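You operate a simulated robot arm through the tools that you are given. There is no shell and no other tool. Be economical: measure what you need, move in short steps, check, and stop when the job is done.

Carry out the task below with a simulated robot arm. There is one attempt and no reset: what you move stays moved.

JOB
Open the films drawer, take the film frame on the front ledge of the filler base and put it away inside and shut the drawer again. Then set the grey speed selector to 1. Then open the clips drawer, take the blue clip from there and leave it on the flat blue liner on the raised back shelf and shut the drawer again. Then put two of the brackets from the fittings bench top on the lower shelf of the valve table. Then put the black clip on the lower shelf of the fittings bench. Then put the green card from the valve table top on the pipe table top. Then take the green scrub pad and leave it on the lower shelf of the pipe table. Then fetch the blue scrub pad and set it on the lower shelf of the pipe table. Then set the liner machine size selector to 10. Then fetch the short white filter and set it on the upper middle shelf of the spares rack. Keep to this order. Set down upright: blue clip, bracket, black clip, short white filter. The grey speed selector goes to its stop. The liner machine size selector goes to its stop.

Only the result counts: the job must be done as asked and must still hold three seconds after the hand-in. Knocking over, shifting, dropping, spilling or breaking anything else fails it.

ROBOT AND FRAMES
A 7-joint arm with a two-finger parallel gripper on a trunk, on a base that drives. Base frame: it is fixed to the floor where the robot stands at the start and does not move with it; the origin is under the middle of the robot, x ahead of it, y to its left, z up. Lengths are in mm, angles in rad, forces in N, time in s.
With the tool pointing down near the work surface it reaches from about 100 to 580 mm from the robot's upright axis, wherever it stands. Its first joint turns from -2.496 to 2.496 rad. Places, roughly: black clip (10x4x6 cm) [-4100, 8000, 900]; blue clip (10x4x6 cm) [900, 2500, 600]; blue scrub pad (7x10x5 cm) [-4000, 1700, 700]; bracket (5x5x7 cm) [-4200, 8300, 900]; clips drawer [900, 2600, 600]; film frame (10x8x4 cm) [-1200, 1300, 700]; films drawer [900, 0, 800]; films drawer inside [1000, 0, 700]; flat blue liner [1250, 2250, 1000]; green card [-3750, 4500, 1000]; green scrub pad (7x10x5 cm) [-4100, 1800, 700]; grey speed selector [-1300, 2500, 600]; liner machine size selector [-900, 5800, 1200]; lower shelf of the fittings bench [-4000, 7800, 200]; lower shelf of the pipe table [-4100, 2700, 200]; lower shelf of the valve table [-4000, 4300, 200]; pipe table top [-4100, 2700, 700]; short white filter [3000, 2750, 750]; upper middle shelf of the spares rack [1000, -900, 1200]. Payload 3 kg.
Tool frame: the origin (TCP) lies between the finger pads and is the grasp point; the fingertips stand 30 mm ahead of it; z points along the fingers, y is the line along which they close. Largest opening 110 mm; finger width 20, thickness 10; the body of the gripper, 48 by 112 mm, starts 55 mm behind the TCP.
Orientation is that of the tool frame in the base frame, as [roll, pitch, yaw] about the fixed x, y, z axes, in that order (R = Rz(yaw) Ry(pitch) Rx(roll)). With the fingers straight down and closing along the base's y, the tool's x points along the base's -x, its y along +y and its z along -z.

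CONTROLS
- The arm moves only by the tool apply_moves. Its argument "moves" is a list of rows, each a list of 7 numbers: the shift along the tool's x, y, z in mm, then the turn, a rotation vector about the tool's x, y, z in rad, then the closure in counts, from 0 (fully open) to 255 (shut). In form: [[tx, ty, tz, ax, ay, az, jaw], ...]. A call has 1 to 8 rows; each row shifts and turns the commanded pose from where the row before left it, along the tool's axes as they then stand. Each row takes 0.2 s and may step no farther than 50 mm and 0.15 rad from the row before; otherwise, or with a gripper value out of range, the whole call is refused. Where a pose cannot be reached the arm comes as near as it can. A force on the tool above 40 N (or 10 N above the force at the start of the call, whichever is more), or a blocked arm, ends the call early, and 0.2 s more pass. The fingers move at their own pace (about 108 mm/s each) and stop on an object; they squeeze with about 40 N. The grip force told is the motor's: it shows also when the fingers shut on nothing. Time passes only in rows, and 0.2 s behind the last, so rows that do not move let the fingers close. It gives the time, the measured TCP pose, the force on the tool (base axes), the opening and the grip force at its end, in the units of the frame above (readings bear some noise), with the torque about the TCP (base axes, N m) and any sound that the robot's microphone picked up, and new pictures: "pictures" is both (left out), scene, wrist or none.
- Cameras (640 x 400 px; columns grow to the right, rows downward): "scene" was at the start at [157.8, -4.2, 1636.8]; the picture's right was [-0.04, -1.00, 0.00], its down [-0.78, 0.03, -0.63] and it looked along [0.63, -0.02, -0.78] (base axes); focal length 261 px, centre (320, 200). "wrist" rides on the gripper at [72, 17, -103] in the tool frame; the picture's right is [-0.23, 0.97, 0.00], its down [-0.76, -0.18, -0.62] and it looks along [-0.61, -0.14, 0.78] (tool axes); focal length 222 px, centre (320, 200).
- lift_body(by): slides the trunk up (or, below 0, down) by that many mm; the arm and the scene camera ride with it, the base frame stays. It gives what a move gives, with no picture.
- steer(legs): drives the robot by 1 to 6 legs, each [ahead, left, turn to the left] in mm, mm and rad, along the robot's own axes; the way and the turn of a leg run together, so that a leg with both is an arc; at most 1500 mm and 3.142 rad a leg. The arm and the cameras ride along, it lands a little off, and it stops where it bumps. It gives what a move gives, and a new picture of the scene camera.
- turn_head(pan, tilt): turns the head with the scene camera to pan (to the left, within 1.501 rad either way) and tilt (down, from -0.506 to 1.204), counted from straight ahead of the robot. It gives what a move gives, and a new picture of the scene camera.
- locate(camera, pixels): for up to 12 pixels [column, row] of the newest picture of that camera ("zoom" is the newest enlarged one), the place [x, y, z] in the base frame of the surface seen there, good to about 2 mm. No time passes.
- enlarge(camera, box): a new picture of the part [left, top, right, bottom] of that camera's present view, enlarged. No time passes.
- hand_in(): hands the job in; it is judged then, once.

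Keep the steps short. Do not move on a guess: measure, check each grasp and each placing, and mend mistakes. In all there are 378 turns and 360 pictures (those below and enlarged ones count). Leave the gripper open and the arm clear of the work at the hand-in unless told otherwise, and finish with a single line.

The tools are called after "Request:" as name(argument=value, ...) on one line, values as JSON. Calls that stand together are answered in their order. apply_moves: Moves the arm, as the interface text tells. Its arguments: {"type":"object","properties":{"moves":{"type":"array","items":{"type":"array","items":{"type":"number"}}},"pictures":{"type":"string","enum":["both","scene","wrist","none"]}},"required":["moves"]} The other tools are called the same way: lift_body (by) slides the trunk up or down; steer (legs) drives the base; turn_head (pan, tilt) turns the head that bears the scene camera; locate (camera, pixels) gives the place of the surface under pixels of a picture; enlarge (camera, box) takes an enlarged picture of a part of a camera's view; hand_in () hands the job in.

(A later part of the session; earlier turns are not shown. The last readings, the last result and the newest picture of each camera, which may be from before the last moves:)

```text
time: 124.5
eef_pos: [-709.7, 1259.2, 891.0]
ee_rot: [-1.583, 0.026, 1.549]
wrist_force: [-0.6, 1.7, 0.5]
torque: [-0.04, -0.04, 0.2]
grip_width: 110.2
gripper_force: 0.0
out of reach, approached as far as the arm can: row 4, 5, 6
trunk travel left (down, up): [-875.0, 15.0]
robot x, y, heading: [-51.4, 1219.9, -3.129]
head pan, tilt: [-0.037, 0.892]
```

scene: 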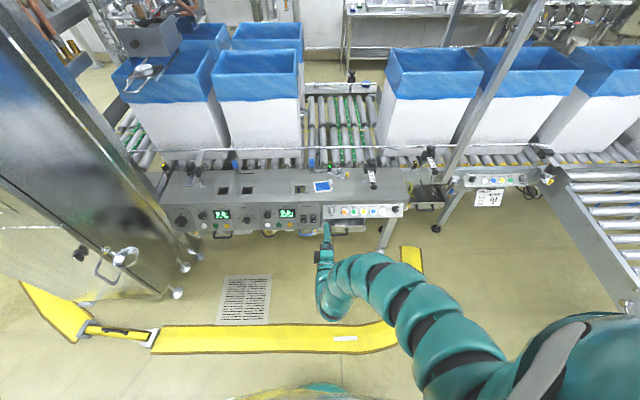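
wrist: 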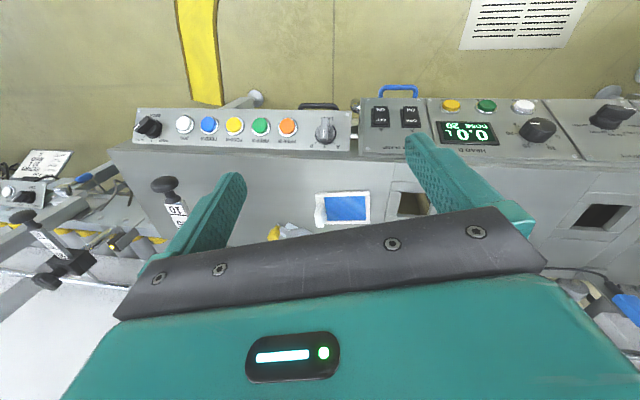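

Excellent: the elbow is now low at the right and retraction is free. Now pitch purely down (about the tool x axis).

Request:
apply_moves(moves=[[0, 0, -30, -0.15, 0, 0, 0], [0, 0, -30, -0.15, 0, 0, 0], [0, 0, 0, -0.15, 0, 0, 0], [0, 0, 0, -0.15, 0, 0, 0], [0, 0, 0, -0.15, 0, 0, 0], [0, 0, 0, -0.15, 0, 0, 0], [0, 0, 0, -0.15, 0, 0, 0], [0, 0, 0, -0.15, 0, 0, 0]], pictures="none")

Request:
apply_moves(moves=[[0, 0, 0, -0.15, 0, 0, 0], [0, 0, 0, -0.15, 0, 0, 0], [0, 0, 0, -0.07, 0, 0, 0], [0, -40, 0, 0, 0, 0, 0], [0, -40, 0, 0, 0, 0, 0]], pictures="scene")

```text
time: 126.5
eef_pos: [-618.4, 1289.7, 776.6]
ee_rot: [-2.899, 0.069, 1.366]
wrist_force: [0.2, 0.6, -0.7]
torque: [0.02, -0.04, -0.01]
grip_width: 109.9
gripper_force: 0.1
out of reach, approached as far as the arm can: row 2, 5, 6
trunk travel left (down, up): [-875.0, 15.0]
robot x, y, heading: [-49.7, 1220.5, -3.136]
head pan, tilt: [-0.037, 0.892]
stopped in row 8: the arm was blocked; the commanded pose is now the measured one
```

```text
time: 127.7
eef_pos: [-640.3, 1308.2, 774.0]
ee_rot: [-2.972, 0.076, 1.361]
wrist_force: [0.3, -0.6, 0.4]
torque: [-0.02, -0.01, -0.02]
grip_width: 109.9
gripper_force: 0.1
out of reach, approached as far as the arm can: row 1, 2, 3, 4, 5
trunk travel left (down, up): [-875.0, 15.0]
robot x, y, heading: [-51.0, 1219.7, -3.129]
head pan, tilt: [-0.037, 0.892]
```

scene: 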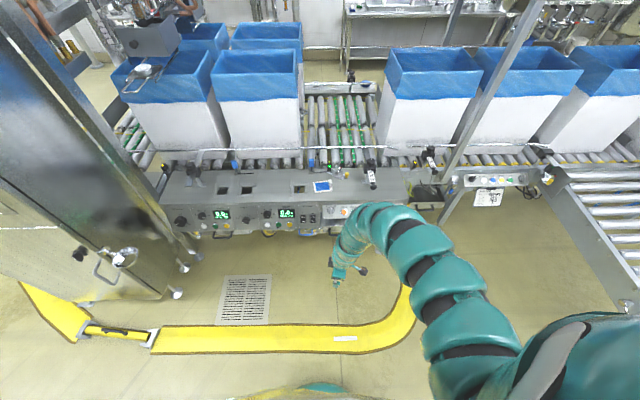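

I moved outward by mistake in the last rows. Now raise and retract (ty +).

Request:
apply_moves(moves=[[0, 10, -45, 0, 0, 0, 0], [0, 20, -45, 0, 0, 0, 0], [0, 20, -45, 0, 0, 0, 0], [0, 20, -45, 0, 0, 0, 0], [0, 30, -30, 0, 0, 0, 0], [0, 50, 0, 0, 0, 0, 0], [0, 50, 0, 0, 0, 0, 0], [0, 50, 0, 0, 0, 0, 0]], pictures="scene")

```text
time: 129.5
eef_pos: [-484.1, 1217.5, 755.8]
ee_rot: [-2.994, 0.071, 1.362]
wrist_force: [0.5, 0.4, 0.0]
torque: [0.01, 0.0, 0.02]
grip_width: 109.9
gripper_force: 0.0
out of reach, approached as far as the arm can: row 1, 2, 3, 4, 5, 6, 7, 8
trunk travel left (down, up): [-875.0, 15.0]
robot x, y, heading: [-52.0, 1221.8, -3.129]
head pan, tilt: [-0.037, 0.892]
```

scene: 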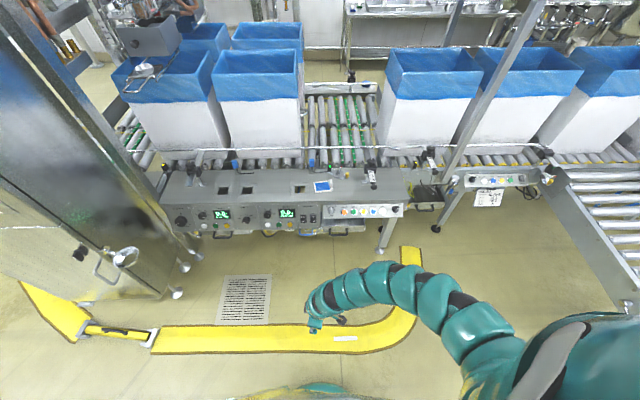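

Retracted to 433 mm. Now yaw back towards the nominal hand heading (tool +z), and then try raising.

Request:
apply_moves(moves=[[0, 0, 0, 0, 0, 0.15, 0], [0, 0, 0, 0, 0, 0.15, 0], [0, 0, 0, 0, 0, 0.15, 0], [0, 0, 0, 0, 0, 0.15, 0], [0, 0, 0, 0, 0, 0.15, 0], [0, 0, 0, 0, 0, 0.15, 0], [0, 0, 0, 0, 0, 0.15, 0], [0, 0, 0, 0, 0, 0.15, 0]], pictures="none")

Request:
apply_moves(moves=[[0, 0, -40, 0, 0, 0, 0], [0, 0, -40, 0, 0, 0, 0], [0, 0, -40, 0, 0, 0, 0], [0, 0, -40, 0, 0, 0, 0], [0, 0, -40, 0, 0, 0, 0]], pictures="scene")

```text
time: 131.3
eef_pos: [-484.4, 1218.1, 756.3]
ee_rot: [3.129, 0.162, 0.152]
wrist_force: [-0.5, 0.2, 0.0]
torque: [0.01, 0.0, 0.01]
grip_width: 110.0
gripper_force: 0.1
trunk travel left (down, up): [-875.0, 15.0]
robot x, y, heading: [-52.9, 1218.8, -3.129]
head pan, tilt: [-0.037, 0.892]
```

```text
time: 132.5
eef_pos: [-547.8, 1164.9, 831.1]
ee_rot: [3.127, 0.161, 0.157]
wrist_force: [0.2, 0.5, -0.8]
torque: [0.0, -0.02, 0.0]
grip_width: 109.7
gripper_force: 0.0
out of reach, approached as far as the arm can: row 1, 2, 3, 4, 5
trunk travel left (down, up): [-875.0, 15.0]
robot x, y, heading: [-51.1, 1222.9, -3.135]
head pan, tilt: [-0.037, 0.892]
```

scene: 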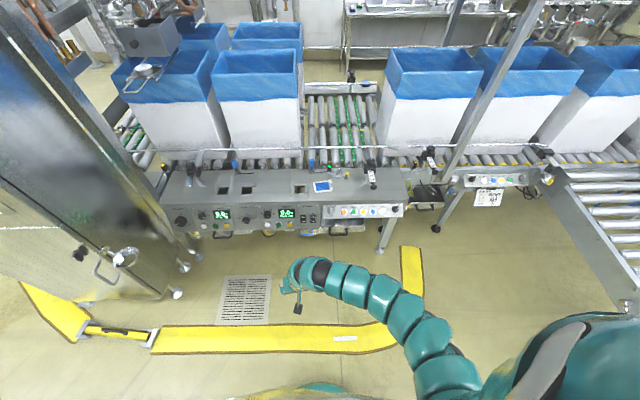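

I remove the 0.16 outward tilt and test retracting and raising.

Request:
apply_moves(moves=[[0, 0, 0, 0, 0.08, 0, 0], [0, 0, 0, 0, 0.08, 0.075, 0], [0, 0, 0, 0, 0.0, 0.075, 0], [40, 0, 0, 0, 0, 0, 0], [40, 0, 0, 0, 0, 0, 0], [40, 0, 0, 0, 0, 0, 0]], pictures="none")

Request:
apply_moves(moves=[[0, 0, -40, 0, 0, 0, 0], [0, 0, -40, 0, 0, 0, 0], [0, 0, -40, 0, 0, 0, 0]], pictures="none")

Request:
apply_moves(moves=[[0, 0, 40, 0, 0, 0, 0], [0, 0, 40, 0, 0, 0, 0], [0, 0, 40, 0, 0, 0, 0]], pictures="none")

Request:
apply_moves(moves=[[-40, 0, 0, 0, 0, 0, 0], [-40, 0, 0, 0, 0, 0, 0], [-40, 0, 0, 0, 0, 0, 0]], pictures="none")

```text
time: 133.9
eef_pos: [-454.9, 1149.8, 798.1]
ee_rot: [3.129, -0.002, 0.007]
wrist_force: [-0.3, 0.2, -0.2]
torque: [0.0, -0.03, 0.0]
grip_width: 109.9
gripper_force: 0.2
out of reach, approached as far as the arm can: row 4, 5, 6
trunk travel left (down, up): [-875.0, 15.0]
robot x, y, heading: [-50.5, 1219.9, -3.132]
head pan, tilt: [-0.037, 0.892]
```

```text
time: 134.7
eef_pos: [-499.9, 1110.3, 859.8]
ee_rot: [3.127, -0.004, 0.009]
wrist_force: [0.8, 0.3, -0.4]
torque: [-0.01, -0.01, 0.01]
grip_width: 110.1
gripper_force: 0.0
out of reach, approached as far as the arm can: row 1, 2, 3
trunk travel left (down, up): [-875.0, 15.0]
robot x, y, heading: [-46.1, 1222.1, -3.132]
head pan, tilt: [-0.037, 0.892]
```

```text
time: 135.5
eef_pos: [-499.7, 1105.5, 741.4]
ee_rot: [3.127, 0.0, 0.008]
wrist_force: [-0.9, -0.7, -0.4]
torque: [0.02, -0.02, 0.01]
grip_width: 109.9
gripper_force: 0.0
trunk travel left (down, up): [-875.0, 15.0]
robot x, y, heading: [-53.8, 1221.9, -3.129]
head pan, tilt: [-0.037, 0.892]
```

```text
time: 136.3
eef_pos: [-592.6, 1096.9, 745.3]
ee_rot: [3.125, 0.001, 0.031]
wrist_force: [-5.9, 6.0, 0.7]
torque: [-0.53, -0.46, -0.03]
grip_width: 110.0
gripper_force: 0.0
out of reach, approached as far as the arm can: row 3
trunk travel left (down, up): [-875.0, 15.0]
robot x, y, heading: [-53.3, 1220.3, -3.125]
head pan, tilt: [-0.037, 0.892]
```

Down and outward are free here, but a small force shows. I look.

Request:
apply_moves(moves=[[20, 0, 0, 0, 0, 0, 0]])

```text
time: 136.7
eef_pos: [-577.1, 1106.1, 746.7]
ee_rot: [3.129, 0.003, 0.009]
wrist_force: [0.3, 0.7, 0.0]
torque: [0.0, 0.01, -0.03]
grip_width: 109.9
gripper_force: 0.2
trunk travel left (down, up): [-875.0, 15.0]
robot x, y, heading: [-48.0, 1223.7, -3.132]
head pan, tilt: [-0.037, 0.892]
```

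scene: 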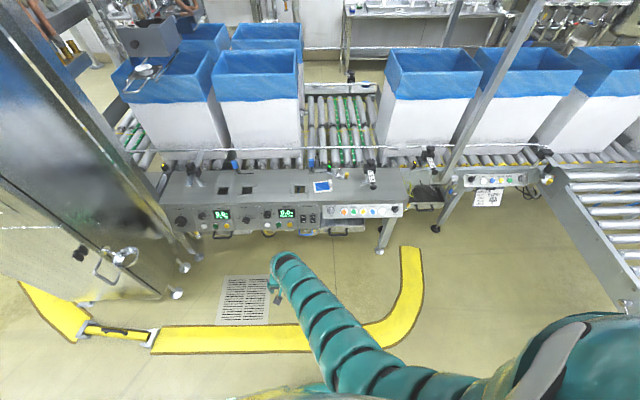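
wrist: 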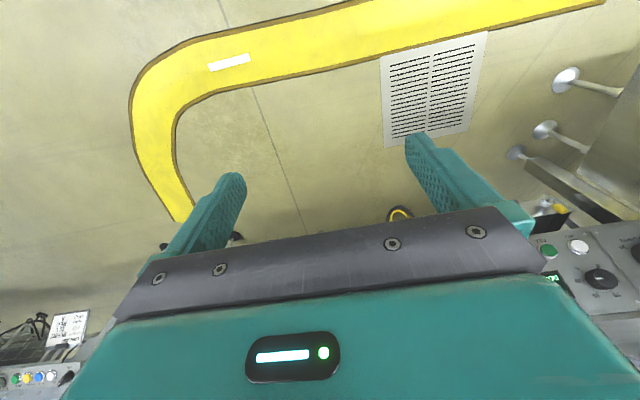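

The arm is back in its natural posture. I raise the hand 30 mm, then drive toward the frame: 250 ahead, 165 to the right.

Request:
apply_moves(moves=[[0, 0, -30, 0, 0, 0, 0]], pictures="none")

Request:
steer(legs=[[250, -165, 0]])

Request:
steer(legs=[[180, 0, 0]])

```text
time: 137.1
eef_pos: [-576.0, 1107.7, 776.5]
ee_rot: [3.128, 0.001, 0.007]
wrist_force: [0.3, 0.2, 0.1]
torque: [0.01, 0.01, -0.01]
grip_width: 109.8
gripper_force: 0.1
trunk travel left (down, up): [-875.0, 15.0]
robot x, y, heading: [-53.3, 1221.3, -3.134]
head pan, tilt: [-0.037, 0.892]
```

```text
time: 139.2
eef_pos: [-832.7, 1268.3, 773.6]
ee_rot: [3.124, -0.001, 0.011]
wrist_force: [-0.5, 0.0, -0.1]
torque: [0.0, -0.04, -0.03]
grip_width: 110.0
gripper_force: 0.1
trunk travel left (down, up): [-875.0, 15.0]
robot x, y, heading: [-304.3, 1384.7, -3.13]
head pan, tilt: [-0.037, 0.892]
```

scene: 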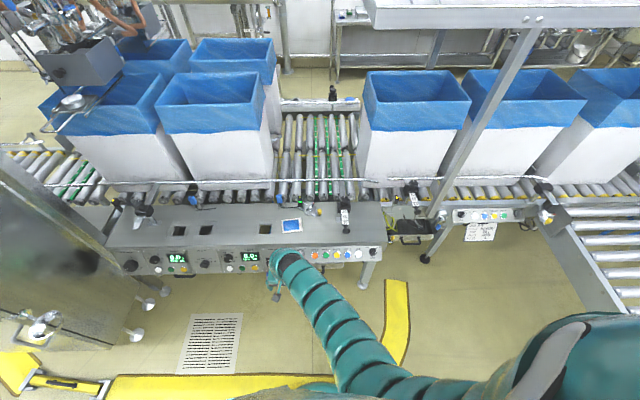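

```text
time: 140.7
eef_pos: [-1013.3, 1265.6, 772.7]
ee_rot: [3.128, -0.006, 0.012]
wrist_force: [0.2, -0.7, 0.2]
torque: [0.0, -0.09, 0.0]
grip_width: 110.1
gripper_force: 0.0
trunk travel left (down, up): [-875.0, 15.0]
robot x, y, heading: [-478.3, 1382.3, -3.128]
head pan, tilt: [-0.037, 0.892]
```

scene: 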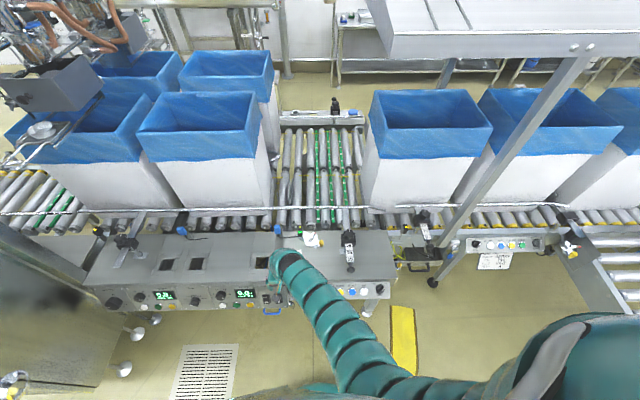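

No block this time. Wrist view to measure the frame.

Request:
apply_moves(moves=[[0, 0, 0, 0, 0, 0, 0]], pictures="wrist")

Request:
enlarge(camera="wrist", box=[220, 150, 420, 275])

```text
time: 141.1
eef_pos: [-1010.4, 1265.8, 773.4]
ee_rot: [3.128, -0.005, 0.012]
wrist_force: [-0.6, -0.3, -0.6]
torque: [0.0, -0.01, 0.01]
grip_width: 110.0
gripper_force: 0.0
trunk travel left (down, up): [-875.0, 15.0]
robot x, y, heading: [-477.7, 1380.2, -3.129]
head pan, tilt: [-0.037, 0.892]
```

wrist: 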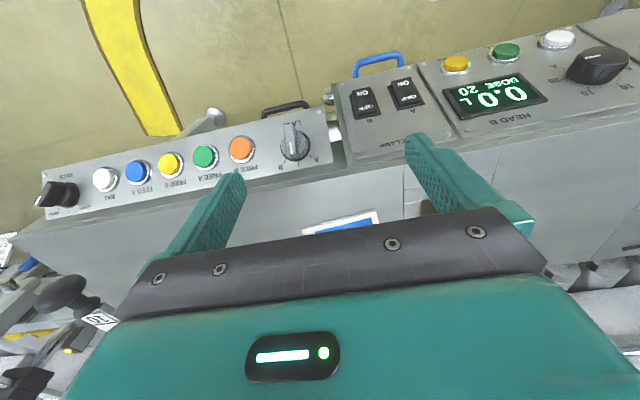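

```text
3.20 times, centred on (320, 212) of wrist
```

zoom: 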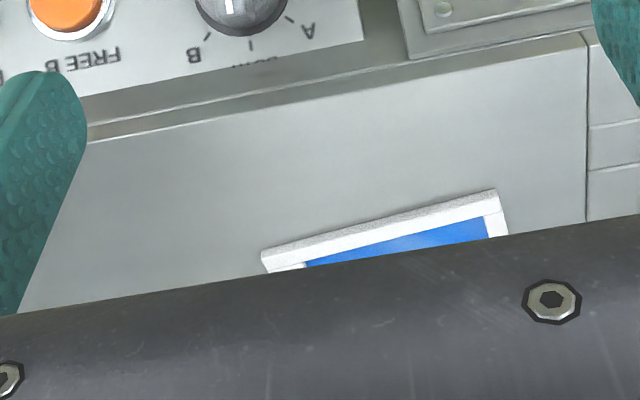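

Request:
enlarge(camera="scene", box=[230, 205, 390, 305])

Request:
locate(camera="scene", pixels=[[305, 239], [312, 239], [317, 240], [308, 233], [314, 234], [319, 245]])

```text
4.00 times, centred on (310, 255) of scene
```

zoom: 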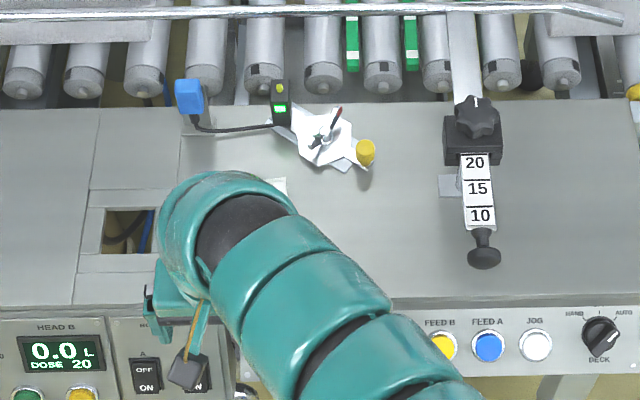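

```text
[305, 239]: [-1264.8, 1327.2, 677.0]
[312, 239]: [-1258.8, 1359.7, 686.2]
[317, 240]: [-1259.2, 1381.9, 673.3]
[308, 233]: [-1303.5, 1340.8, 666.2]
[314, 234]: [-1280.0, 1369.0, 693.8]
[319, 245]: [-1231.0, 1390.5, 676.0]
```

Request:
locate(camera="wrist", pixels=[[303, 229], [374, 211], [305, 232], [340, 222], [340, 226], [376, 221], [377, 215], [320, 220], [345, 200]])

```text
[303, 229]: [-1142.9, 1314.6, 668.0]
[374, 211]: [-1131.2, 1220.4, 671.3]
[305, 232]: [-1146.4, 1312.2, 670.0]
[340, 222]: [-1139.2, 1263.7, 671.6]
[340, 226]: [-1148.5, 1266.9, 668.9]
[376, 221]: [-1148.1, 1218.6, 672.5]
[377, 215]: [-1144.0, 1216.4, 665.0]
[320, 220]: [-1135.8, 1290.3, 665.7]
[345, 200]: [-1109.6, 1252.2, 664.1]
```

I back 110 mm for a clear wrist view of the frame.

Request:
steer(legs=[[-110, 0, 0]])

Request:
apply_moves(moves=[[0, 0, -40, 0, 0, 0, 0], [0, 0, -20, 0, 0, 0, 0]], pictures="wrist")

Request:
enlarge(camera="wrist", box=[240, 140, 420, 252])

```text
time: 142.4
eef_pos: [-889.2, 1256.8, 771.6]
ee_rot: [3.113, -0.043, 0.055]
wrist_force: [0.2, 0.6, -0.7]
torque: [-0.06, -0.02, -0.01]
grip_width: 110.0
gripper_force: 0.0
trunk travel left (down, up): [-875.0, 15.0]
robot x, y, heading: [-355.0, 1377.2, -3.128]
head pan, tilt: [-0.037, 0.892]
stopped in leg 1: the robot was blocked; the commanded pose is now the measured one
```

scene: 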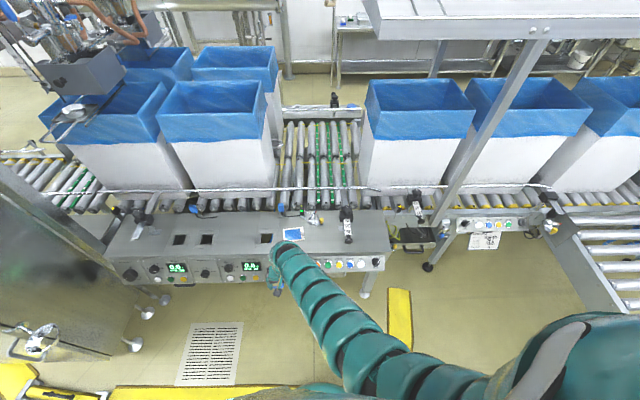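

```text
time: 142.7
eef_pos: [-871.6, 1234.6, 771.1]
ee_rot: [3.121, -0.072, 0.05]
wrist_force: [2.0, -1.0, -0.3]
torque: [0.16, 0.1, 0.05]
grip_width: 110.1
gripper_force: 0.1
trunk travel left (down, up): [-875.0, 15.0]
robot x, y, heading: [-327.4, 1348.5, -3.126]
head pan, tilt: [-0.037, 0.892]
stopped in row 1: the arm was blocked; the commanded pose is now the measured one
```

wrist: 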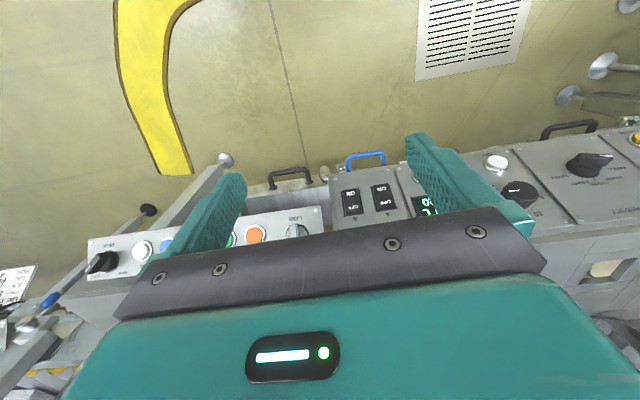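

```text
3.56 times, centred on (330, 196) of wrist
```

zoom: 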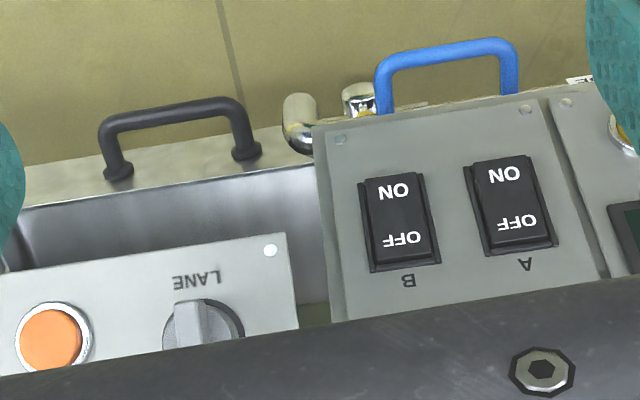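

Blocked again when backing. I need to know what the base is touching; I measure the strip and cabinet from this view.

Request:
turn_head(pan=0.3, tilt=1.0)

Request:
turn_head(pan=1.4, tilt=1.1)

Request:
turn_head(pan=-1.4, tilt=1.1)

```text
time: 143.6
eef_pos: [-883.7, 1244.1, 772.9]
ee_rot: [3.125, -0.069, 0.054]
wrist_force: [-1.4, 0.5, 2.0]
torque: [-0.02, -0.05, -0.01]
grip_width: 109.9
gripper_force: 0.0
trunk travel left (down, up): [-875.0, 15.0]
robot x, y, heading: [-337.6, 1357.7, -3.127]
head pan, tilt: [0.3, 1.0]
```

scene: 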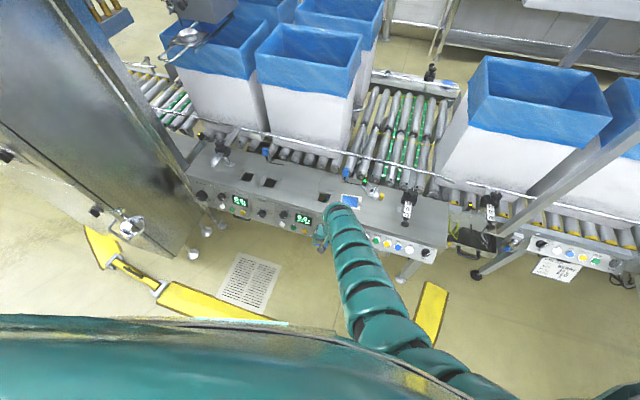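

```text
time: 144.9
eef_pos: [-868.9, 1236.0, 772.0]
ee_rot: [3.125, -0.059, 0.053]
wrist_force: [-0.5, 0.3, -0.3]
torque: [0.0, 0.04, 0.0]
grip_width: 110.1
gripper_force: 0.0
trunk travel left (down, up): [-875.0, 15.0]
robot x, y, heading: [-326.7, 1353.3, -3.127]
head pan, tilt: [1.4, 1.1]
```

scene: 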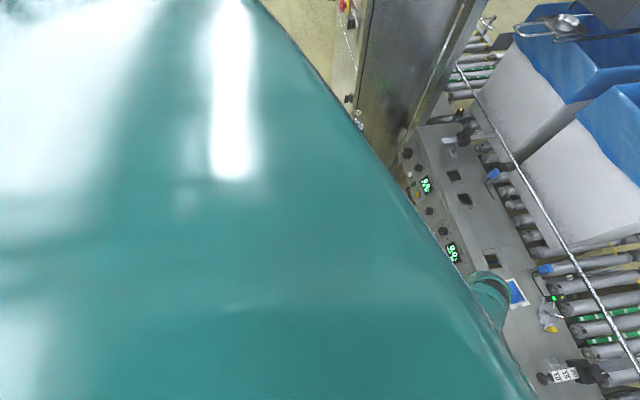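

```text
time: 147.4
eef_pos: [-869.9, 1234.9, 771.8]
ee_rot: [3.124, -0.061, 0.053]
wrist_force: [-0.1, -0.2, -0.5]
torque: [0.0, 0.04, 0.03]
grip_width: 110.0
gripper_force: 0.0
trunk travel left (down, up): [-875.0, 15.0]
robot x, y, heading: [-326.0, 1352.7, -3.122]
head pan, tilt: [-1.4, 1.1]
```

scene: 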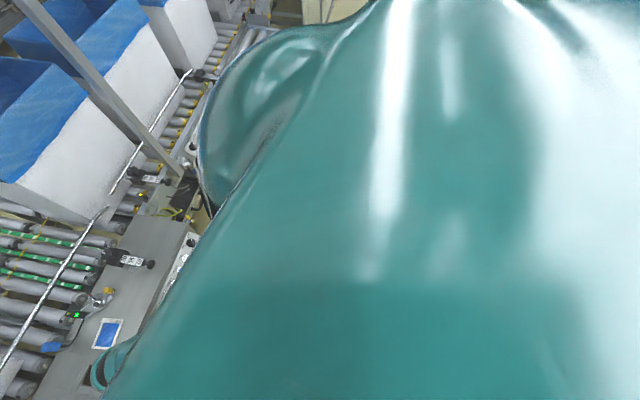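

Request:
locate(camera="scene", pixels=[[350, 20], [250, 60], [210, 150], [230, 200], [180, 280], [130, 360], [250, 300], [400, 200], [500, 200], [600, 100], [450, 350], [600, 350]])

Request:
turn_head(pan=0.4, tilt=0.9)

Request:
locate(camera="scene", pixels=[[150, 240], [60, 215], [185, 270], [240, 310], [90, 245], [150, 285], [300, 330], [200, 255], [430, 330], [20, 160], [50, 300], [100, 300]])

```text
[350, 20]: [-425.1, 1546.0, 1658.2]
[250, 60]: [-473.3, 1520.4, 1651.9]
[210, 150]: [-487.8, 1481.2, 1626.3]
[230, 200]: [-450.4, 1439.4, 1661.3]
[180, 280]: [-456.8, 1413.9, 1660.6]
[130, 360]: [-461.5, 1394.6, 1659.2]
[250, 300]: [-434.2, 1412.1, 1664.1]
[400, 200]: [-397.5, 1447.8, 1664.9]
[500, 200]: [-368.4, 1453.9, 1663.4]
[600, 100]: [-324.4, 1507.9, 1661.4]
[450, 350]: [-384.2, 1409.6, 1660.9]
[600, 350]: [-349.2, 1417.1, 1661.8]
```

```text
time: 149.2
eef_pos: [-871.0, 1236.3, 771.4]
ee_rot: [3.124, -0.06, 0.052]
wrist_force: [-0.2, 0.3, -0.6]
torque: [0.0, 0.07, -0.03]
grip_width: 110.1
gripper_force: 0.0
trunk travel left (down, up): [-875.0, 15.0]
robot x, y, heading: [-330.0, 1349.9, -3.119]
head pan, tilt: [0.4, 0.901]
```

scene: 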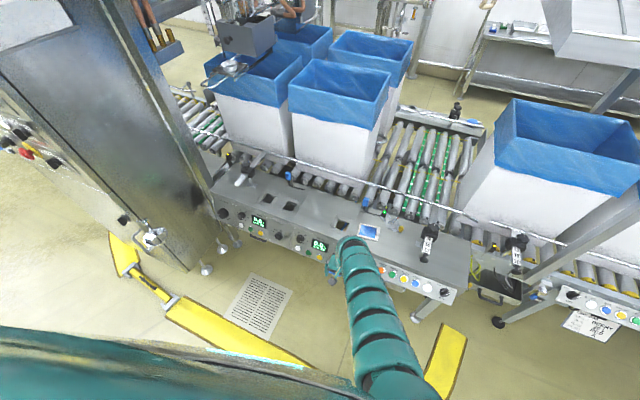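

```text
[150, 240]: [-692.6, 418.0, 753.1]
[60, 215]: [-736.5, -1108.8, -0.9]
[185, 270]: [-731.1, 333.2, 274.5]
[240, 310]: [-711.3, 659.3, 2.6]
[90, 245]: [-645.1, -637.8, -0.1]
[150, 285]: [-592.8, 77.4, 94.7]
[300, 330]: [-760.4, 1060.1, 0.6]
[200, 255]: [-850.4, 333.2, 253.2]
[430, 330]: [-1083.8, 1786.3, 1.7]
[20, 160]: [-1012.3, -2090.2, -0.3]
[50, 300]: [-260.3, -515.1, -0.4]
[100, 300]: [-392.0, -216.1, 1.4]
```

I try simply backing again to see if it is free.

Request:
steer(legs=[[-60, 0, 0]])

```text
time: 150.1
eef_pos: [-831.7, 1256.0, 772.5]
ee_rot: [3.124, -0.059, 0.055]
wrist_force: [-0.2, -0.2, 0.1]
torque: [0.04, 0.04, -0.02]
grip_width: 109.8
gripper_force: 0.1
trunk travel left (down, up): [-875.0, 15.0]
robot x, y, heading: [-288.3, 1372.3, -3.123]
head pan, tilt: [0.4, 0.901]
```

scene: 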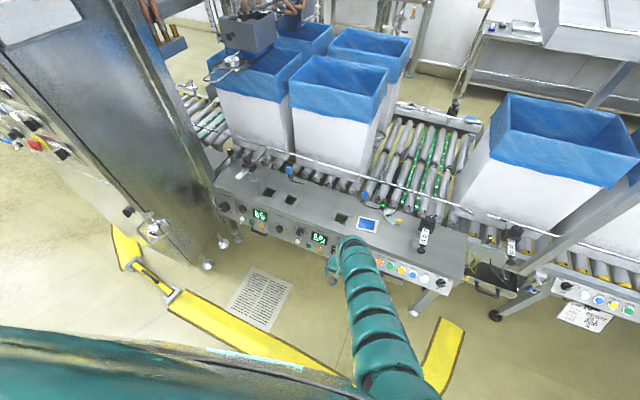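

Free again. I zoom on the frame in the scene view to choose the grasp.

Request:
enlarge(camera="scene", box=[330, 195, 410, 245])

Request:
locate(camera="zoom", pixels=[[240, 180], [230, 275], [420, 300], [420, 210], [320, 200], [330, 260], [400, 190], [410, 250], [380, 200], [300, 300]])

```text
8.00 times, centred on (370, 220) of scene
```

zoom: 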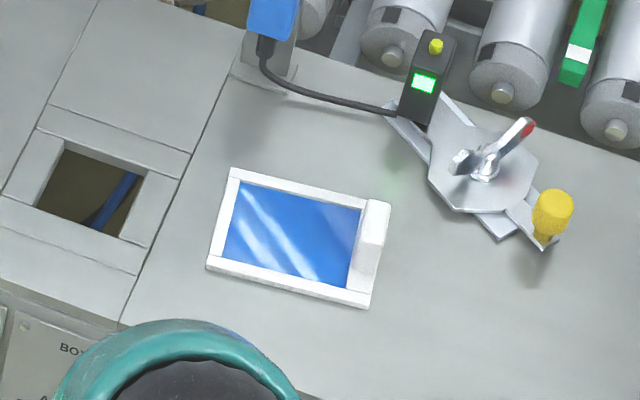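

```text
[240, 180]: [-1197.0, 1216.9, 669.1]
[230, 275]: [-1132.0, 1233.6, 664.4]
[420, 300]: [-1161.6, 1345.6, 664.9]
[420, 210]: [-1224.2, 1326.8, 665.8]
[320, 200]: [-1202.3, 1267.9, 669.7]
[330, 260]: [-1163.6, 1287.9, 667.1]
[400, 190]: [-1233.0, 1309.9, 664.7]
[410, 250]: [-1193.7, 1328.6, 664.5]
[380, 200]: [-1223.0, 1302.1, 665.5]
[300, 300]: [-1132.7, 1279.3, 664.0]
```

Request:
locate(camera="zoom", pixels=[[377, 206], [375, 220], [372, 240], [366, 250], [365, 280], [362, 295], [385, 215], [376, 260], [232, 172], [210, 265], [352, 250], [348, 280]])

```text
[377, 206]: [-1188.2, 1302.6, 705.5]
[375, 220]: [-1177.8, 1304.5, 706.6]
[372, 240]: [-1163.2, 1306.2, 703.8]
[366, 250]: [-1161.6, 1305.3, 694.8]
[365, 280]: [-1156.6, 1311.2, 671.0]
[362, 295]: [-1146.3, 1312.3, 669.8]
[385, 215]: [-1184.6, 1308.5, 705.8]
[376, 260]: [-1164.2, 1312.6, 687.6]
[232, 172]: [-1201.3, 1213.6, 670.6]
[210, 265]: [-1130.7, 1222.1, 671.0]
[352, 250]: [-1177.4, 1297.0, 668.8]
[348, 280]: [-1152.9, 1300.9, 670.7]
```

Tab: x -1190…-1162, y≈1305, top z 706, frame yaw ≈0.12. I fix the hand's tilt/yaw and part-close to ~60 mm, then drive 300 ahead and 49 right.

Request:
apply_moves(moves=[[0, 0, 0, 0, -0.06, -0.065, 115], [0, 0, 0, 0, 0, 0, 115]], pictures="none")

Request:
steer(legs=[[300, -49, 0]])

```text
time: 150.7
eef_pos: [-834.4, 1254.4, 772.0]
ee_rot: [3.122, 0.0, 0.119]
wrist_force: [0.1, 0.8, -0.8]
torque: [0.0, -0.01, -0.02]
grip_width: 60.3
gripper_force: 0.0
trunk travel left (down, up): [-875.0, 15.0]
robot x, y, heading: [-290.9, 1374.9, -3.127]
head pan, tilt: [0.4, 0.901]
```

```text
time: 152.2
eef_pos: [-986.7, 1333.3, 809.9]
ee_rot: [3.121, 0.079, -0.006]
wrist_force: [-3.1, -4.7, 1.2]
torque: [0.5, -0.28, 0.03]
grip_width: 60.5
gripper_force: 0.0
trunk travel left (down, up): [-875.0, 15.0]
robot x, y, heading: [-454.1, 1404.8, -3.089]
head pan, tilt: [0.4, 0.901]
stopped in leg 1: the robot was blocked; the commanded pose is now the measured one
```

scene: 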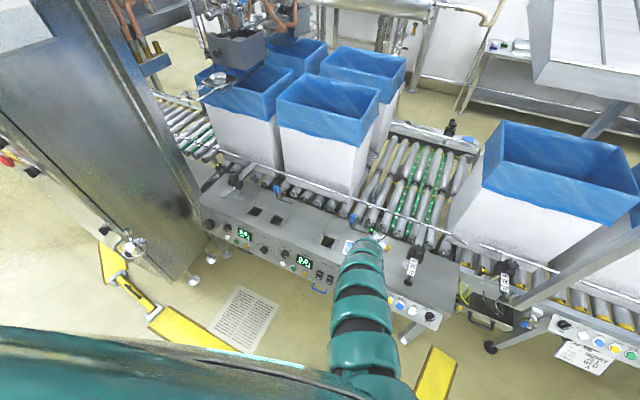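

Blocked again with the arm pushed up. I locate the arm links to see what they may touch.

Request:
locate(camera="scene", pixels=[[362, 250], [360, 280], [360, 310], [362, 345], [375, 380], [395, 395], [440, 345], [430, 375], [425, 320], [380, 340], [330, 370], [415, 330]])

Request:
turn_head(pan=-0.5, tilt=1.2)

```text
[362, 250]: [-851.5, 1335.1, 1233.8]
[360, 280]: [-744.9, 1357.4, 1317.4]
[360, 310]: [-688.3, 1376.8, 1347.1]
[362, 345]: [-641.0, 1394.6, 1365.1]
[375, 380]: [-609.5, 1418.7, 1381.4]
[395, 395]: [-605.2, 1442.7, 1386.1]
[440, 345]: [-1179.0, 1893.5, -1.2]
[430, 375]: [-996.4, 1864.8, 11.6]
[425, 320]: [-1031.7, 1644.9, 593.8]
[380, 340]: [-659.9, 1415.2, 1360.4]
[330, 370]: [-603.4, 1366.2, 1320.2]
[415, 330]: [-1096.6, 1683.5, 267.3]
```

```text
time: 153.4
eef_pos: [-1033.5, 1345.3, 783.7]
ee_rot: [3.129, 0.048, -0.008]
wrist_force: [0.1, 0.8, -0.2]
torque: [-0.1, 0.02, 0.01]
grip_width: 60.5
gripper_force: 0.0
trunk travel left (down, up): [-875.0, 15.0]
robot x, y, heading: [-454.2, 1406.2, -3.094]
head pan, tilt: [-0.499, 1.201]
```

scene: 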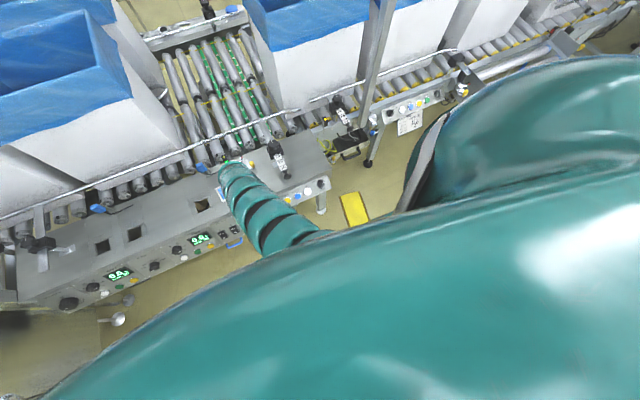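

The block is at the base (the arm swung from the sudden stop). Instead I'll extend the arm: raise and reach out, then lower the trunk.

Request:
apply_moves(moves=[[0, 0, -40, 0, 0, 0, 115], [-15, 0, -45, 0, 0, 0, 115], [-20, 0, -45, 0, 0, 0, 115], [-20, 0, -45, 0, 0, 0, 115], [-25, 0, -43, 0, 0, 0, 115], [-25, 0, -43, 0, 0, 0, 115]], pictures="none")

```text
time: 154.8
eef_pos: [-1136.7, 1344.1, 1045.0]
ee_rot: [3.13, 0.044, -0.008]
wrist_force: [0.1, -0.1, -0.2]
torque: [-0.02, -0.03, -0.01]
grip_width: 60.4
gripper_force: 0.0
out of reach, approached as far as the arm can: row 3, 4
trunk travel left (down, up): [-875.0, 15.0]
robot x, y, heading: [-455.4, 1409.0, -3.091]
head pan, tilt: [-0.499, 1.201]
```

Good. I fix tilt and yaw and shift over the tab.

Request:
apply_moves(moves=[[-20, 20, 0, 0, 0.044, -0.128, 115], [-15, 20, 0, 0, 0, 0, 115]], pictures="none")

Request:
lift_body(by=-240)

Request:
turn_head(pan=0.0, tilt=0.9)

```text
time: 155.4
eef_pos: [-1169.5, 1300.6, 1047.2]
ee_rot: [3.134, 0.005, 0.12]
wrist_force: [-0.1, 0.4, 0.3]
torque: [0.05, -0.02, -0.01]
grip_width: 60.7
gripper_force: 0.0
trunk travel left (down, up): [-875.0, 15.0]
robot x, y, heading: [-457.6, 1403.3, -3.091]
head pan, tilt: [-0.499, 1.201]
```

```text
time: 157.9
eef_pos: [-1168.2, 1301.5, 805.6]
ee_rot: [3.135, 0.004, 0.119]
wrist_force: [-0.4, -0.3, -0.4]
torque: [0.0, -0.02, 0.01]
grip_width: 60.4
gripper_force: 0.2
trunk travel left (down, up): [-635.0, 255.0]
robot x, y, heading: [-456.9, 1406.1, -3.091]
head pan, tilt: [-0.499, 1.201]
```

```text
time: 158.8
eef_pos: [-1168.3, 1301.9, 805.3]
ee_rot: [3.135, 0.001, 0.118]
wrist_force: [-0.2, 0.2, 0.1]
torque: [0.01, -0.01, 0.02]
grip_width: 60.4
gripper_force: 0.0
trunk travel left (down, up): [-635.0, 255.0]
robot x, y, heading: [-454.0, 1408.6, -3.09]
head pan, tilt: [0.0, 0.901]
```

scene: 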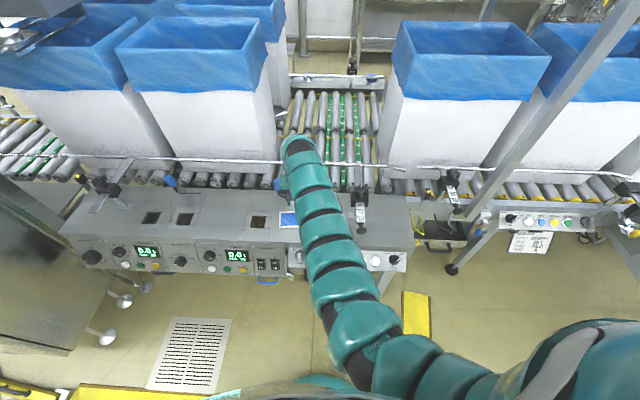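

I correct 7 mm, lower 60, and check in the wrist view.

Request:
apply_moves(moves=[[-7, -4, 0, 0, 0, 0, 115]], pictures="none")

Request:
lift_body(by=-60)

Request:
apply_moves(moves=[[0, 0, 0, 0, 0, 0, 115]], pictures="wrist")

```text
time: 159.2
eef_pos: [-1175.2, 1305.2, 807.0]
ee_rot: [3.135, 0.002, 0.12]
wrist_force: [-0.2, 0.3, -0.6]
torque: [0.01, -0.01, -0.02]
grip_width: 60.2
gripper_force: 0.2
trunk travel left (down, up): [-635.0, 255.0]
robot x, y, heading: [-455.3, 1405.2, -3.097]
head pan, tilt: [0.0, 0.901]
```

```text
time: 160.2
eef_pos: [-1176.0, 1304.0, 746.4]
ee_rot: [3.136, 0.002, 0.118]
wrist_force: [0.9, -1.2, 0.2]
torque: [-0.01, 0.0, 0.01]
grip_width: 60.7
gripper_force: 0.1
trunk travel left (down, up): [-575.0, 315.0]
robot x, y, heading: [-452.8, 1404.9, -3.092]
head pan, tilt: [0.0, 0.901]
```

```text
time: 160.6
eef_pos: [-1176.2, 1304.2, 746.8]
ee_rot: [3.135, 0.002, 0.118]
wrist_force: [-0.3, 0.5, 0.8]
torque: [0.04, -0.01, 0.01]
grip_width: 60.6
gripper_force: 0.0
trunk travel left (down, up): [-575.0, 315.0]
robot x, y, heading: [-459.5, 1406.2, -3.09]
head pan, tilt: [0.0, 0.901]
```

wrist: 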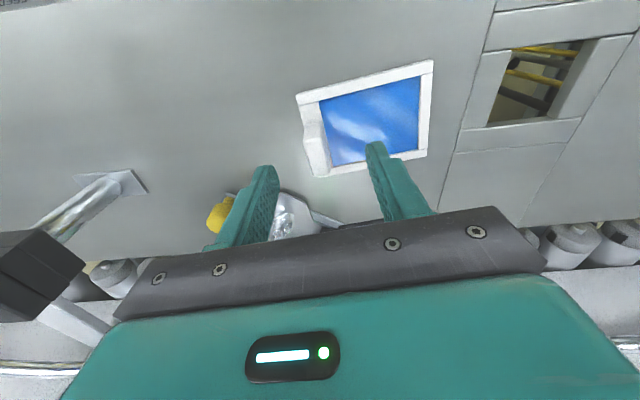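

The tab lies between the fingers. I lower 40 and close gently.

Request:
lift_body(by=-40)

Request:
apply_moves(moves=[[0, 0, 0, 0, 0, 0, 160], [0, 0, 0, 0, 0, 0, 200], [0, 0, 0, 0, 0, 0, 255], [0, 0, 0, 0, 0, 0, 255]], pictures="wrist")

```text
time: 161.5
eef_pos: [-1176.8, 1304.7, 705.7]
ee_rot: [3.133, 0.003, 0.118]
wrist_force: [-0.2, -0.1, 0.1]
torque: [0.02, -0.02, 0.0]
grip_width: 60.5
gripper_force: 0.0
trunk travel left (down, up): [-535.0, 355.0]
robot x, y, heading: [-456.7, 1405.9, -3.09]
head pan, tilt: [0.0, 0.901]
```

```text
time: 162.5
eef_pos: [-1176.4, 1306.0, 706.9]
ee_rot: [3.135, 0.004, 0.118]
wrist_force: [-0.3, 0.3, 0.8]
torque: [0.02, 0.04, -0.01]
grip_width: 13.9
gripper_force: 40.3
trunk travel left (down, up): [-535.0, 355.0]
robot x, y, heading: [-456.4, 1408.4, -3.093]
head pan, tilt: [0.0, 0.901]
```

wrist: 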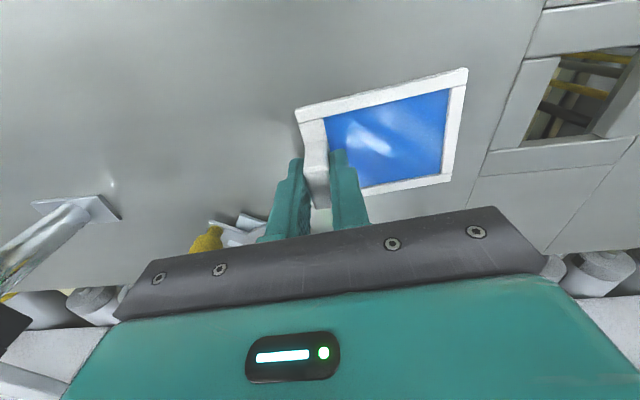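

Gripped (13.9 mm). Lift 180.

Request:
lift_body(by=180)

Request:
steer(legs=[[-250, 0, -0.05]])

```text
time: 164.5
eef_pos: [-1176.7, 1304.1, 887.5]
ee_rot: [3.134, 0.002, 0.119]
wrist_force: [0.0, 0.3, -0.7]
torque: [0.04, -0.02, -0.03]
grip_width: 14.0
gripper_force: 40.6
trunk travel left (down, up): [-715.0, 175.0]
robot x, y, heading: [-456.8, 1405.0, -3.097]
head pan, tilt: [0.0, 0.901]
```

```text
time: 166.3
eef_pos: [-930.8, 1345.9, 887.7]
ee_rot: [3.135, 0.006, 0.071]
wrist_force: [0.1, 0.1, -0.6]
torque: [-0.01, 0.01, 0.03]
grip_width: 14.0
gripper_force: 40.4
trunk travel left (down, up): [-715.0, 175.0]
robot x, y, heading: [-205.6, 1415.7, -3.14]
head pan, tilt: [0.0, 0.901]
```

scene: 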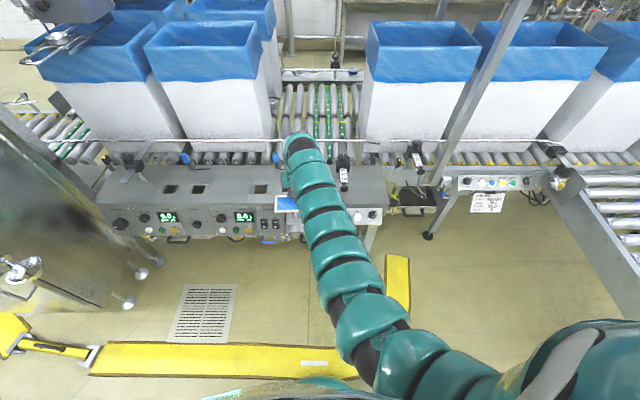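

Frame is held. I fold the arm back to the compact posture (retract while lowering relative to the trunk, trunk up).

Request:
apply_moves(moves=[[25, 0, 43, 0, 0, 0, 255], [25, 0, 43, 0, 0, 0, 255], [22, 0, 45, 0, 0, 0, 255], [22, 0, 45, 0, 0, 0, 255], [20, 0, 45, 0, 0, 0, 255], [35, 0, 30, 0, 0, 0, 255], [35, 0, 10, 0, 0, 0, 255]], pictures="none")

Request:
lift_body(by=170)

```text
time: 167.9
eef_pos: [-748.9, 1351.4, 625.0]
ee_rot: [3.135, 0.004, 0.069]
wrist_force: [0.2, 0.0, -0.1]
torque: [0.01, -0.01, 0.02]
grip_width: 13.9
gripper_force: 40.1
trunk travel left (down, up): [-715.0, 175.0]
robot x, y, heading: [-208.6, 1414.1, -3.14]
head pan, tilt: [0.0, 0.901]
```

```text
time: 169.8
eef_pos: [-749.7, 1350.1, 794.8]
ee_rot: [3.134, 0.003, 0.073]
wrist_force: [0.6, -0.6, -1.0]
torque: [0.04, -0.01, -0.03]
grip_width: 14.0
gripper_force: 40.2
trunk travel left (down, up): [-885.0, 5.0]
robot x, y, heading: [-205.3, 1412.3, -3.138]
head pan, tilt: [0.0, 0.901]
```

Compact and free. I turn around in the aisle (left turn) and strafe toward the films drawer.

Request:
steer(legs=[[-30, 0, 0], [0, 0, 3.138], [0, -1000, 0]])

```text
time: 182.8
eef_pos: [357.6, 446.2, 795.0]
ee_rot: [3.135, 0.004, -3.076]
wrist_force: [-0.1, -0.8, -0.5]
torque: [-0.03, -0.01, 0.02]
grip_width: 14.1
gripper_force: 39.9
trunk travel left (down, up): [-885.0, 5.0]
robot x, y, heading: [-187.1, 388.6, -0.002]
head pan, tilt: [0.0, 0.901]
```

scene: 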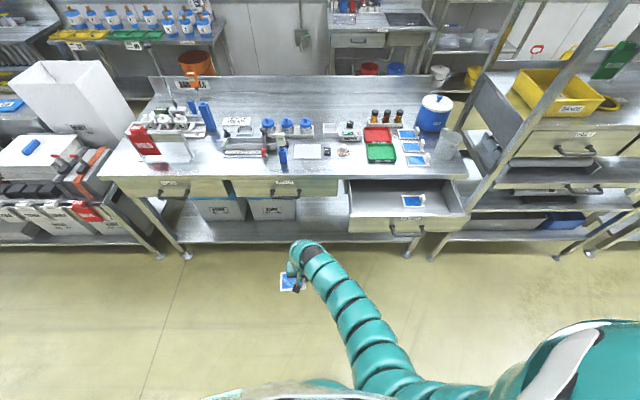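

I measure the open drawer's interior.

Request:
locate(camera="scene", pixels=[[350, 182], [455, 182], [349, 212], [465, 208], [360, 200], [385, 200], [405, 200], [420, 200], [410, 214], [450, 200], [375, 208], [405, 230]])

Request:
enlarge(camera="scene", box=[330, 160, 490, 260])

```text
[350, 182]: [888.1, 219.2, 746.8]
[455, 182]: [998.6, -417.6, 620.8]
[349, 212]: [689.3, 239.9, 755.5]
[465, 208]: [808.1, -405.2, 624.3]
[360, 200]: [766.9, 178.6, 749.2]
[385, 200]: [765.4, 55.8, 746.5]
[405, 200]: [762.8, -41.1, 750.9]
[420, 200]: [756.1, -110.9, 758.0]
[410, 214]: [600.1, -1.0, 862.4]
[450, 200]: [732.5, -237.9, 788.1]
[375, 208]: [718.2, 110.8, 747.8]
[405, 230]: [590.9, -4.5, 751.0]
```

```text
4.00 times, centred on (410, 210) of scene
```

zoom: 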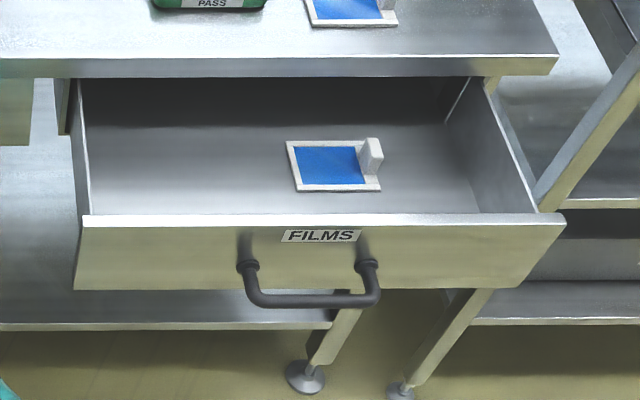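

Drawer floor z≈748, face top ≈862, free space on the left (y 60…210). I raise and extend the hand first.

Request:
apply_moves(moves=[[-25, 0, -40, 0, 0, 0, 255], [-25, 0, -42, 0, 0, 0, 255], [-25, 0, -42, 0, 0, 0, 255], [-25, 0, -42, 0, 0, 0, 255]], pictures="none")

Request:
steer(legs=[[0, -355, 0]])

```text
time: 183.8
eef_pos: [456.6, 449.6, 962.5]
ee_rot: [3.136, 0.001, -3.076]
wrist_force: [0.5, -0.3, -0.5]
torque: [0.01, 0.01, -0.01]
grip_width: 14.0
gripper_force: 40.5
trunk travel left (down, up): [-885.0, 5.0]
robot x, y, heading: [-184.9, 386.0, -0.007]
head pan, tilt: [0.0, 0.901]
```

```text
time: 186.1
eef_pos: [454.8, 97.6, 961.4]
ee_rot: [3.133, 0.002, -3.076]
wrist_force: [-0.7, 0.4, -0.4]
torque: [0.02, 0.02, -0.01]
grip_width: 14.0
gripper_force: 39.8
trunk travel left (down, up): [-885.0, 5.0]
robot x, y, heading: [-186.8, 31.7, -0.003]
head pan, tilt: [0.0, 0.901]
```

scene: 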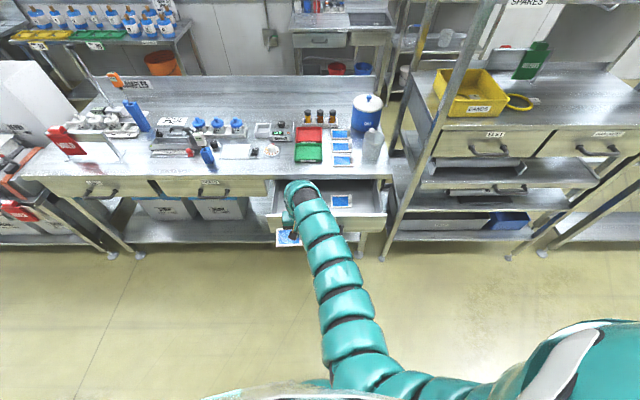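

Frame bottom ≈918, above the face. Ahead 245, then lower by trunk.

Request:
steer(legs=[[245, 0, 0]])

Request:
lift_body(by=-120)

Request:
apply_moves(moves=[[0, 0, 0, 0, 0, 0, 255]])

```text
time: 187.9
eef_pos: [701.0, 99.1, 961.5]
ee_rot: [3.135, 0.002, -3.074]
wrist_force: [0.0, -0.4, -0.7]
torque: [-0.01, 0.01, 0.03]
grip_width: 14.0
gripper_force: 40.0
trunk travel left (down, up): [-885.0, 5.0]
robot x, y, heading: [56.2, 30.9, -0.006]
head pan, tilt: [0.0, 0.901]
```

scene: 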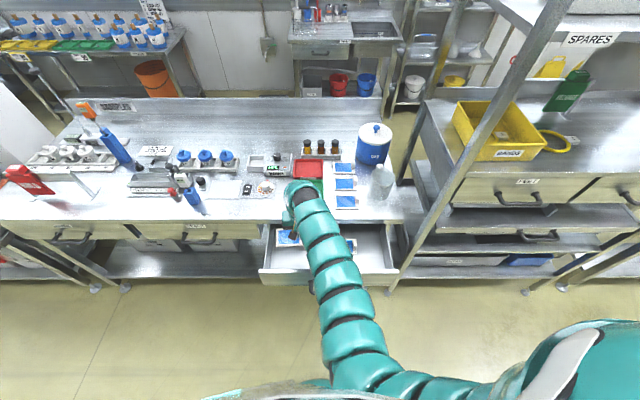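

```text
time: 189.4
eef_pos: [699.5, 99.9, 842.3]
ee_rot: [3.135, 0.005, -3.074]
wrist_force: [0.3, 0.0, -0.3]
torque: [-0.02, 0.04, -0.01]
grip_width: 13.9
gripper_force: 39.9
trunk travel left (down, up): [-765.0, 125.0]
robot x, y, heading: [55.7, 31.8, -0.005]
head pan, tilt: [0.0, 0.901]
```

```text
time: 189.8
eef_pos: [700.2, 99.4, 841.8]
ee_rot: [3.135, 0.004, -3.074]
wrist_force: [-0.1, 0.2, -0.1]
torque: [-0.02, 0.02, 0.02]
grip_width: 14.0
gripper_force: 39.9
trunk travel left (down, up): [-765.0, 125.0]
robot x, y, heading: [60.0, 30.6, -0.01]
head pan, tilt: [0.0, 0.901]
```

scene: 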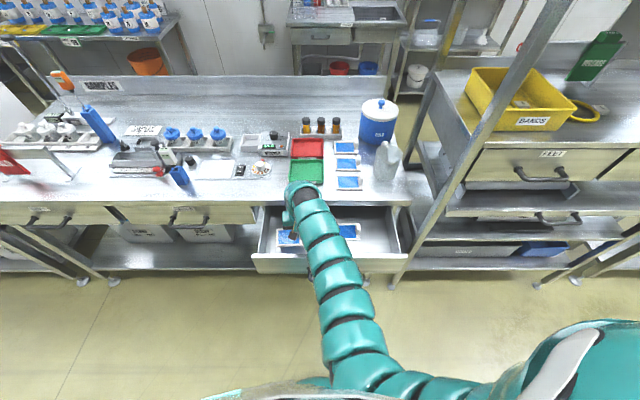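
wrist: 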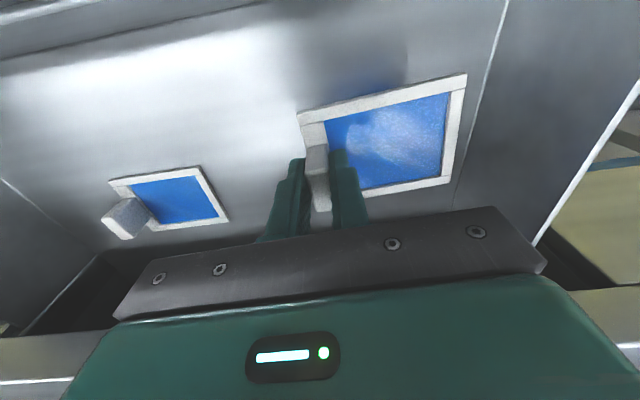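

Clear space inside. Lower 47, then the last bit by arm, and release.

Request:
lift_body(by=-47)

Request:
apply_moves(moves=[[0, 0, 2, 0, 0, 0, 255], [0, 0, 2, 0, 0, 0, 255]], pictures="none")

```text
time: 190.7
eef_pos: [699.1, 98.1, 795.2]
ee_rot: [3.134, 0.003, -3.074]
wrist_force: [1.0, -1.2, 0.2]
torque: [-0.02, 0.0, -0.02]
grip_width: 14.1
gripper_force: 39.8
trunk travel left (down, up): [-718.0, 172.0]
robot x, y, heading: [56.8, 32.8, -0.007]
head pan, tilt: [0.0, 0.901]
```

```text
time: 191.3
eef_pos: [699.9, 98.9, 791.0]
ee_rot: [3.135, 0.004, -3.072]
wrist_force: [0.2, 0.1, 0.3]
torque: [-0.01, 0.0, 0.01]
grip_width: 13.7
gripper_force: 40.0
trunk travel left (down, up): [-718.0, 172.0]
robot x, y, heading: [57.2, 27.3, -0.003]
head pan, tilt: [0.0, 0.901]
```

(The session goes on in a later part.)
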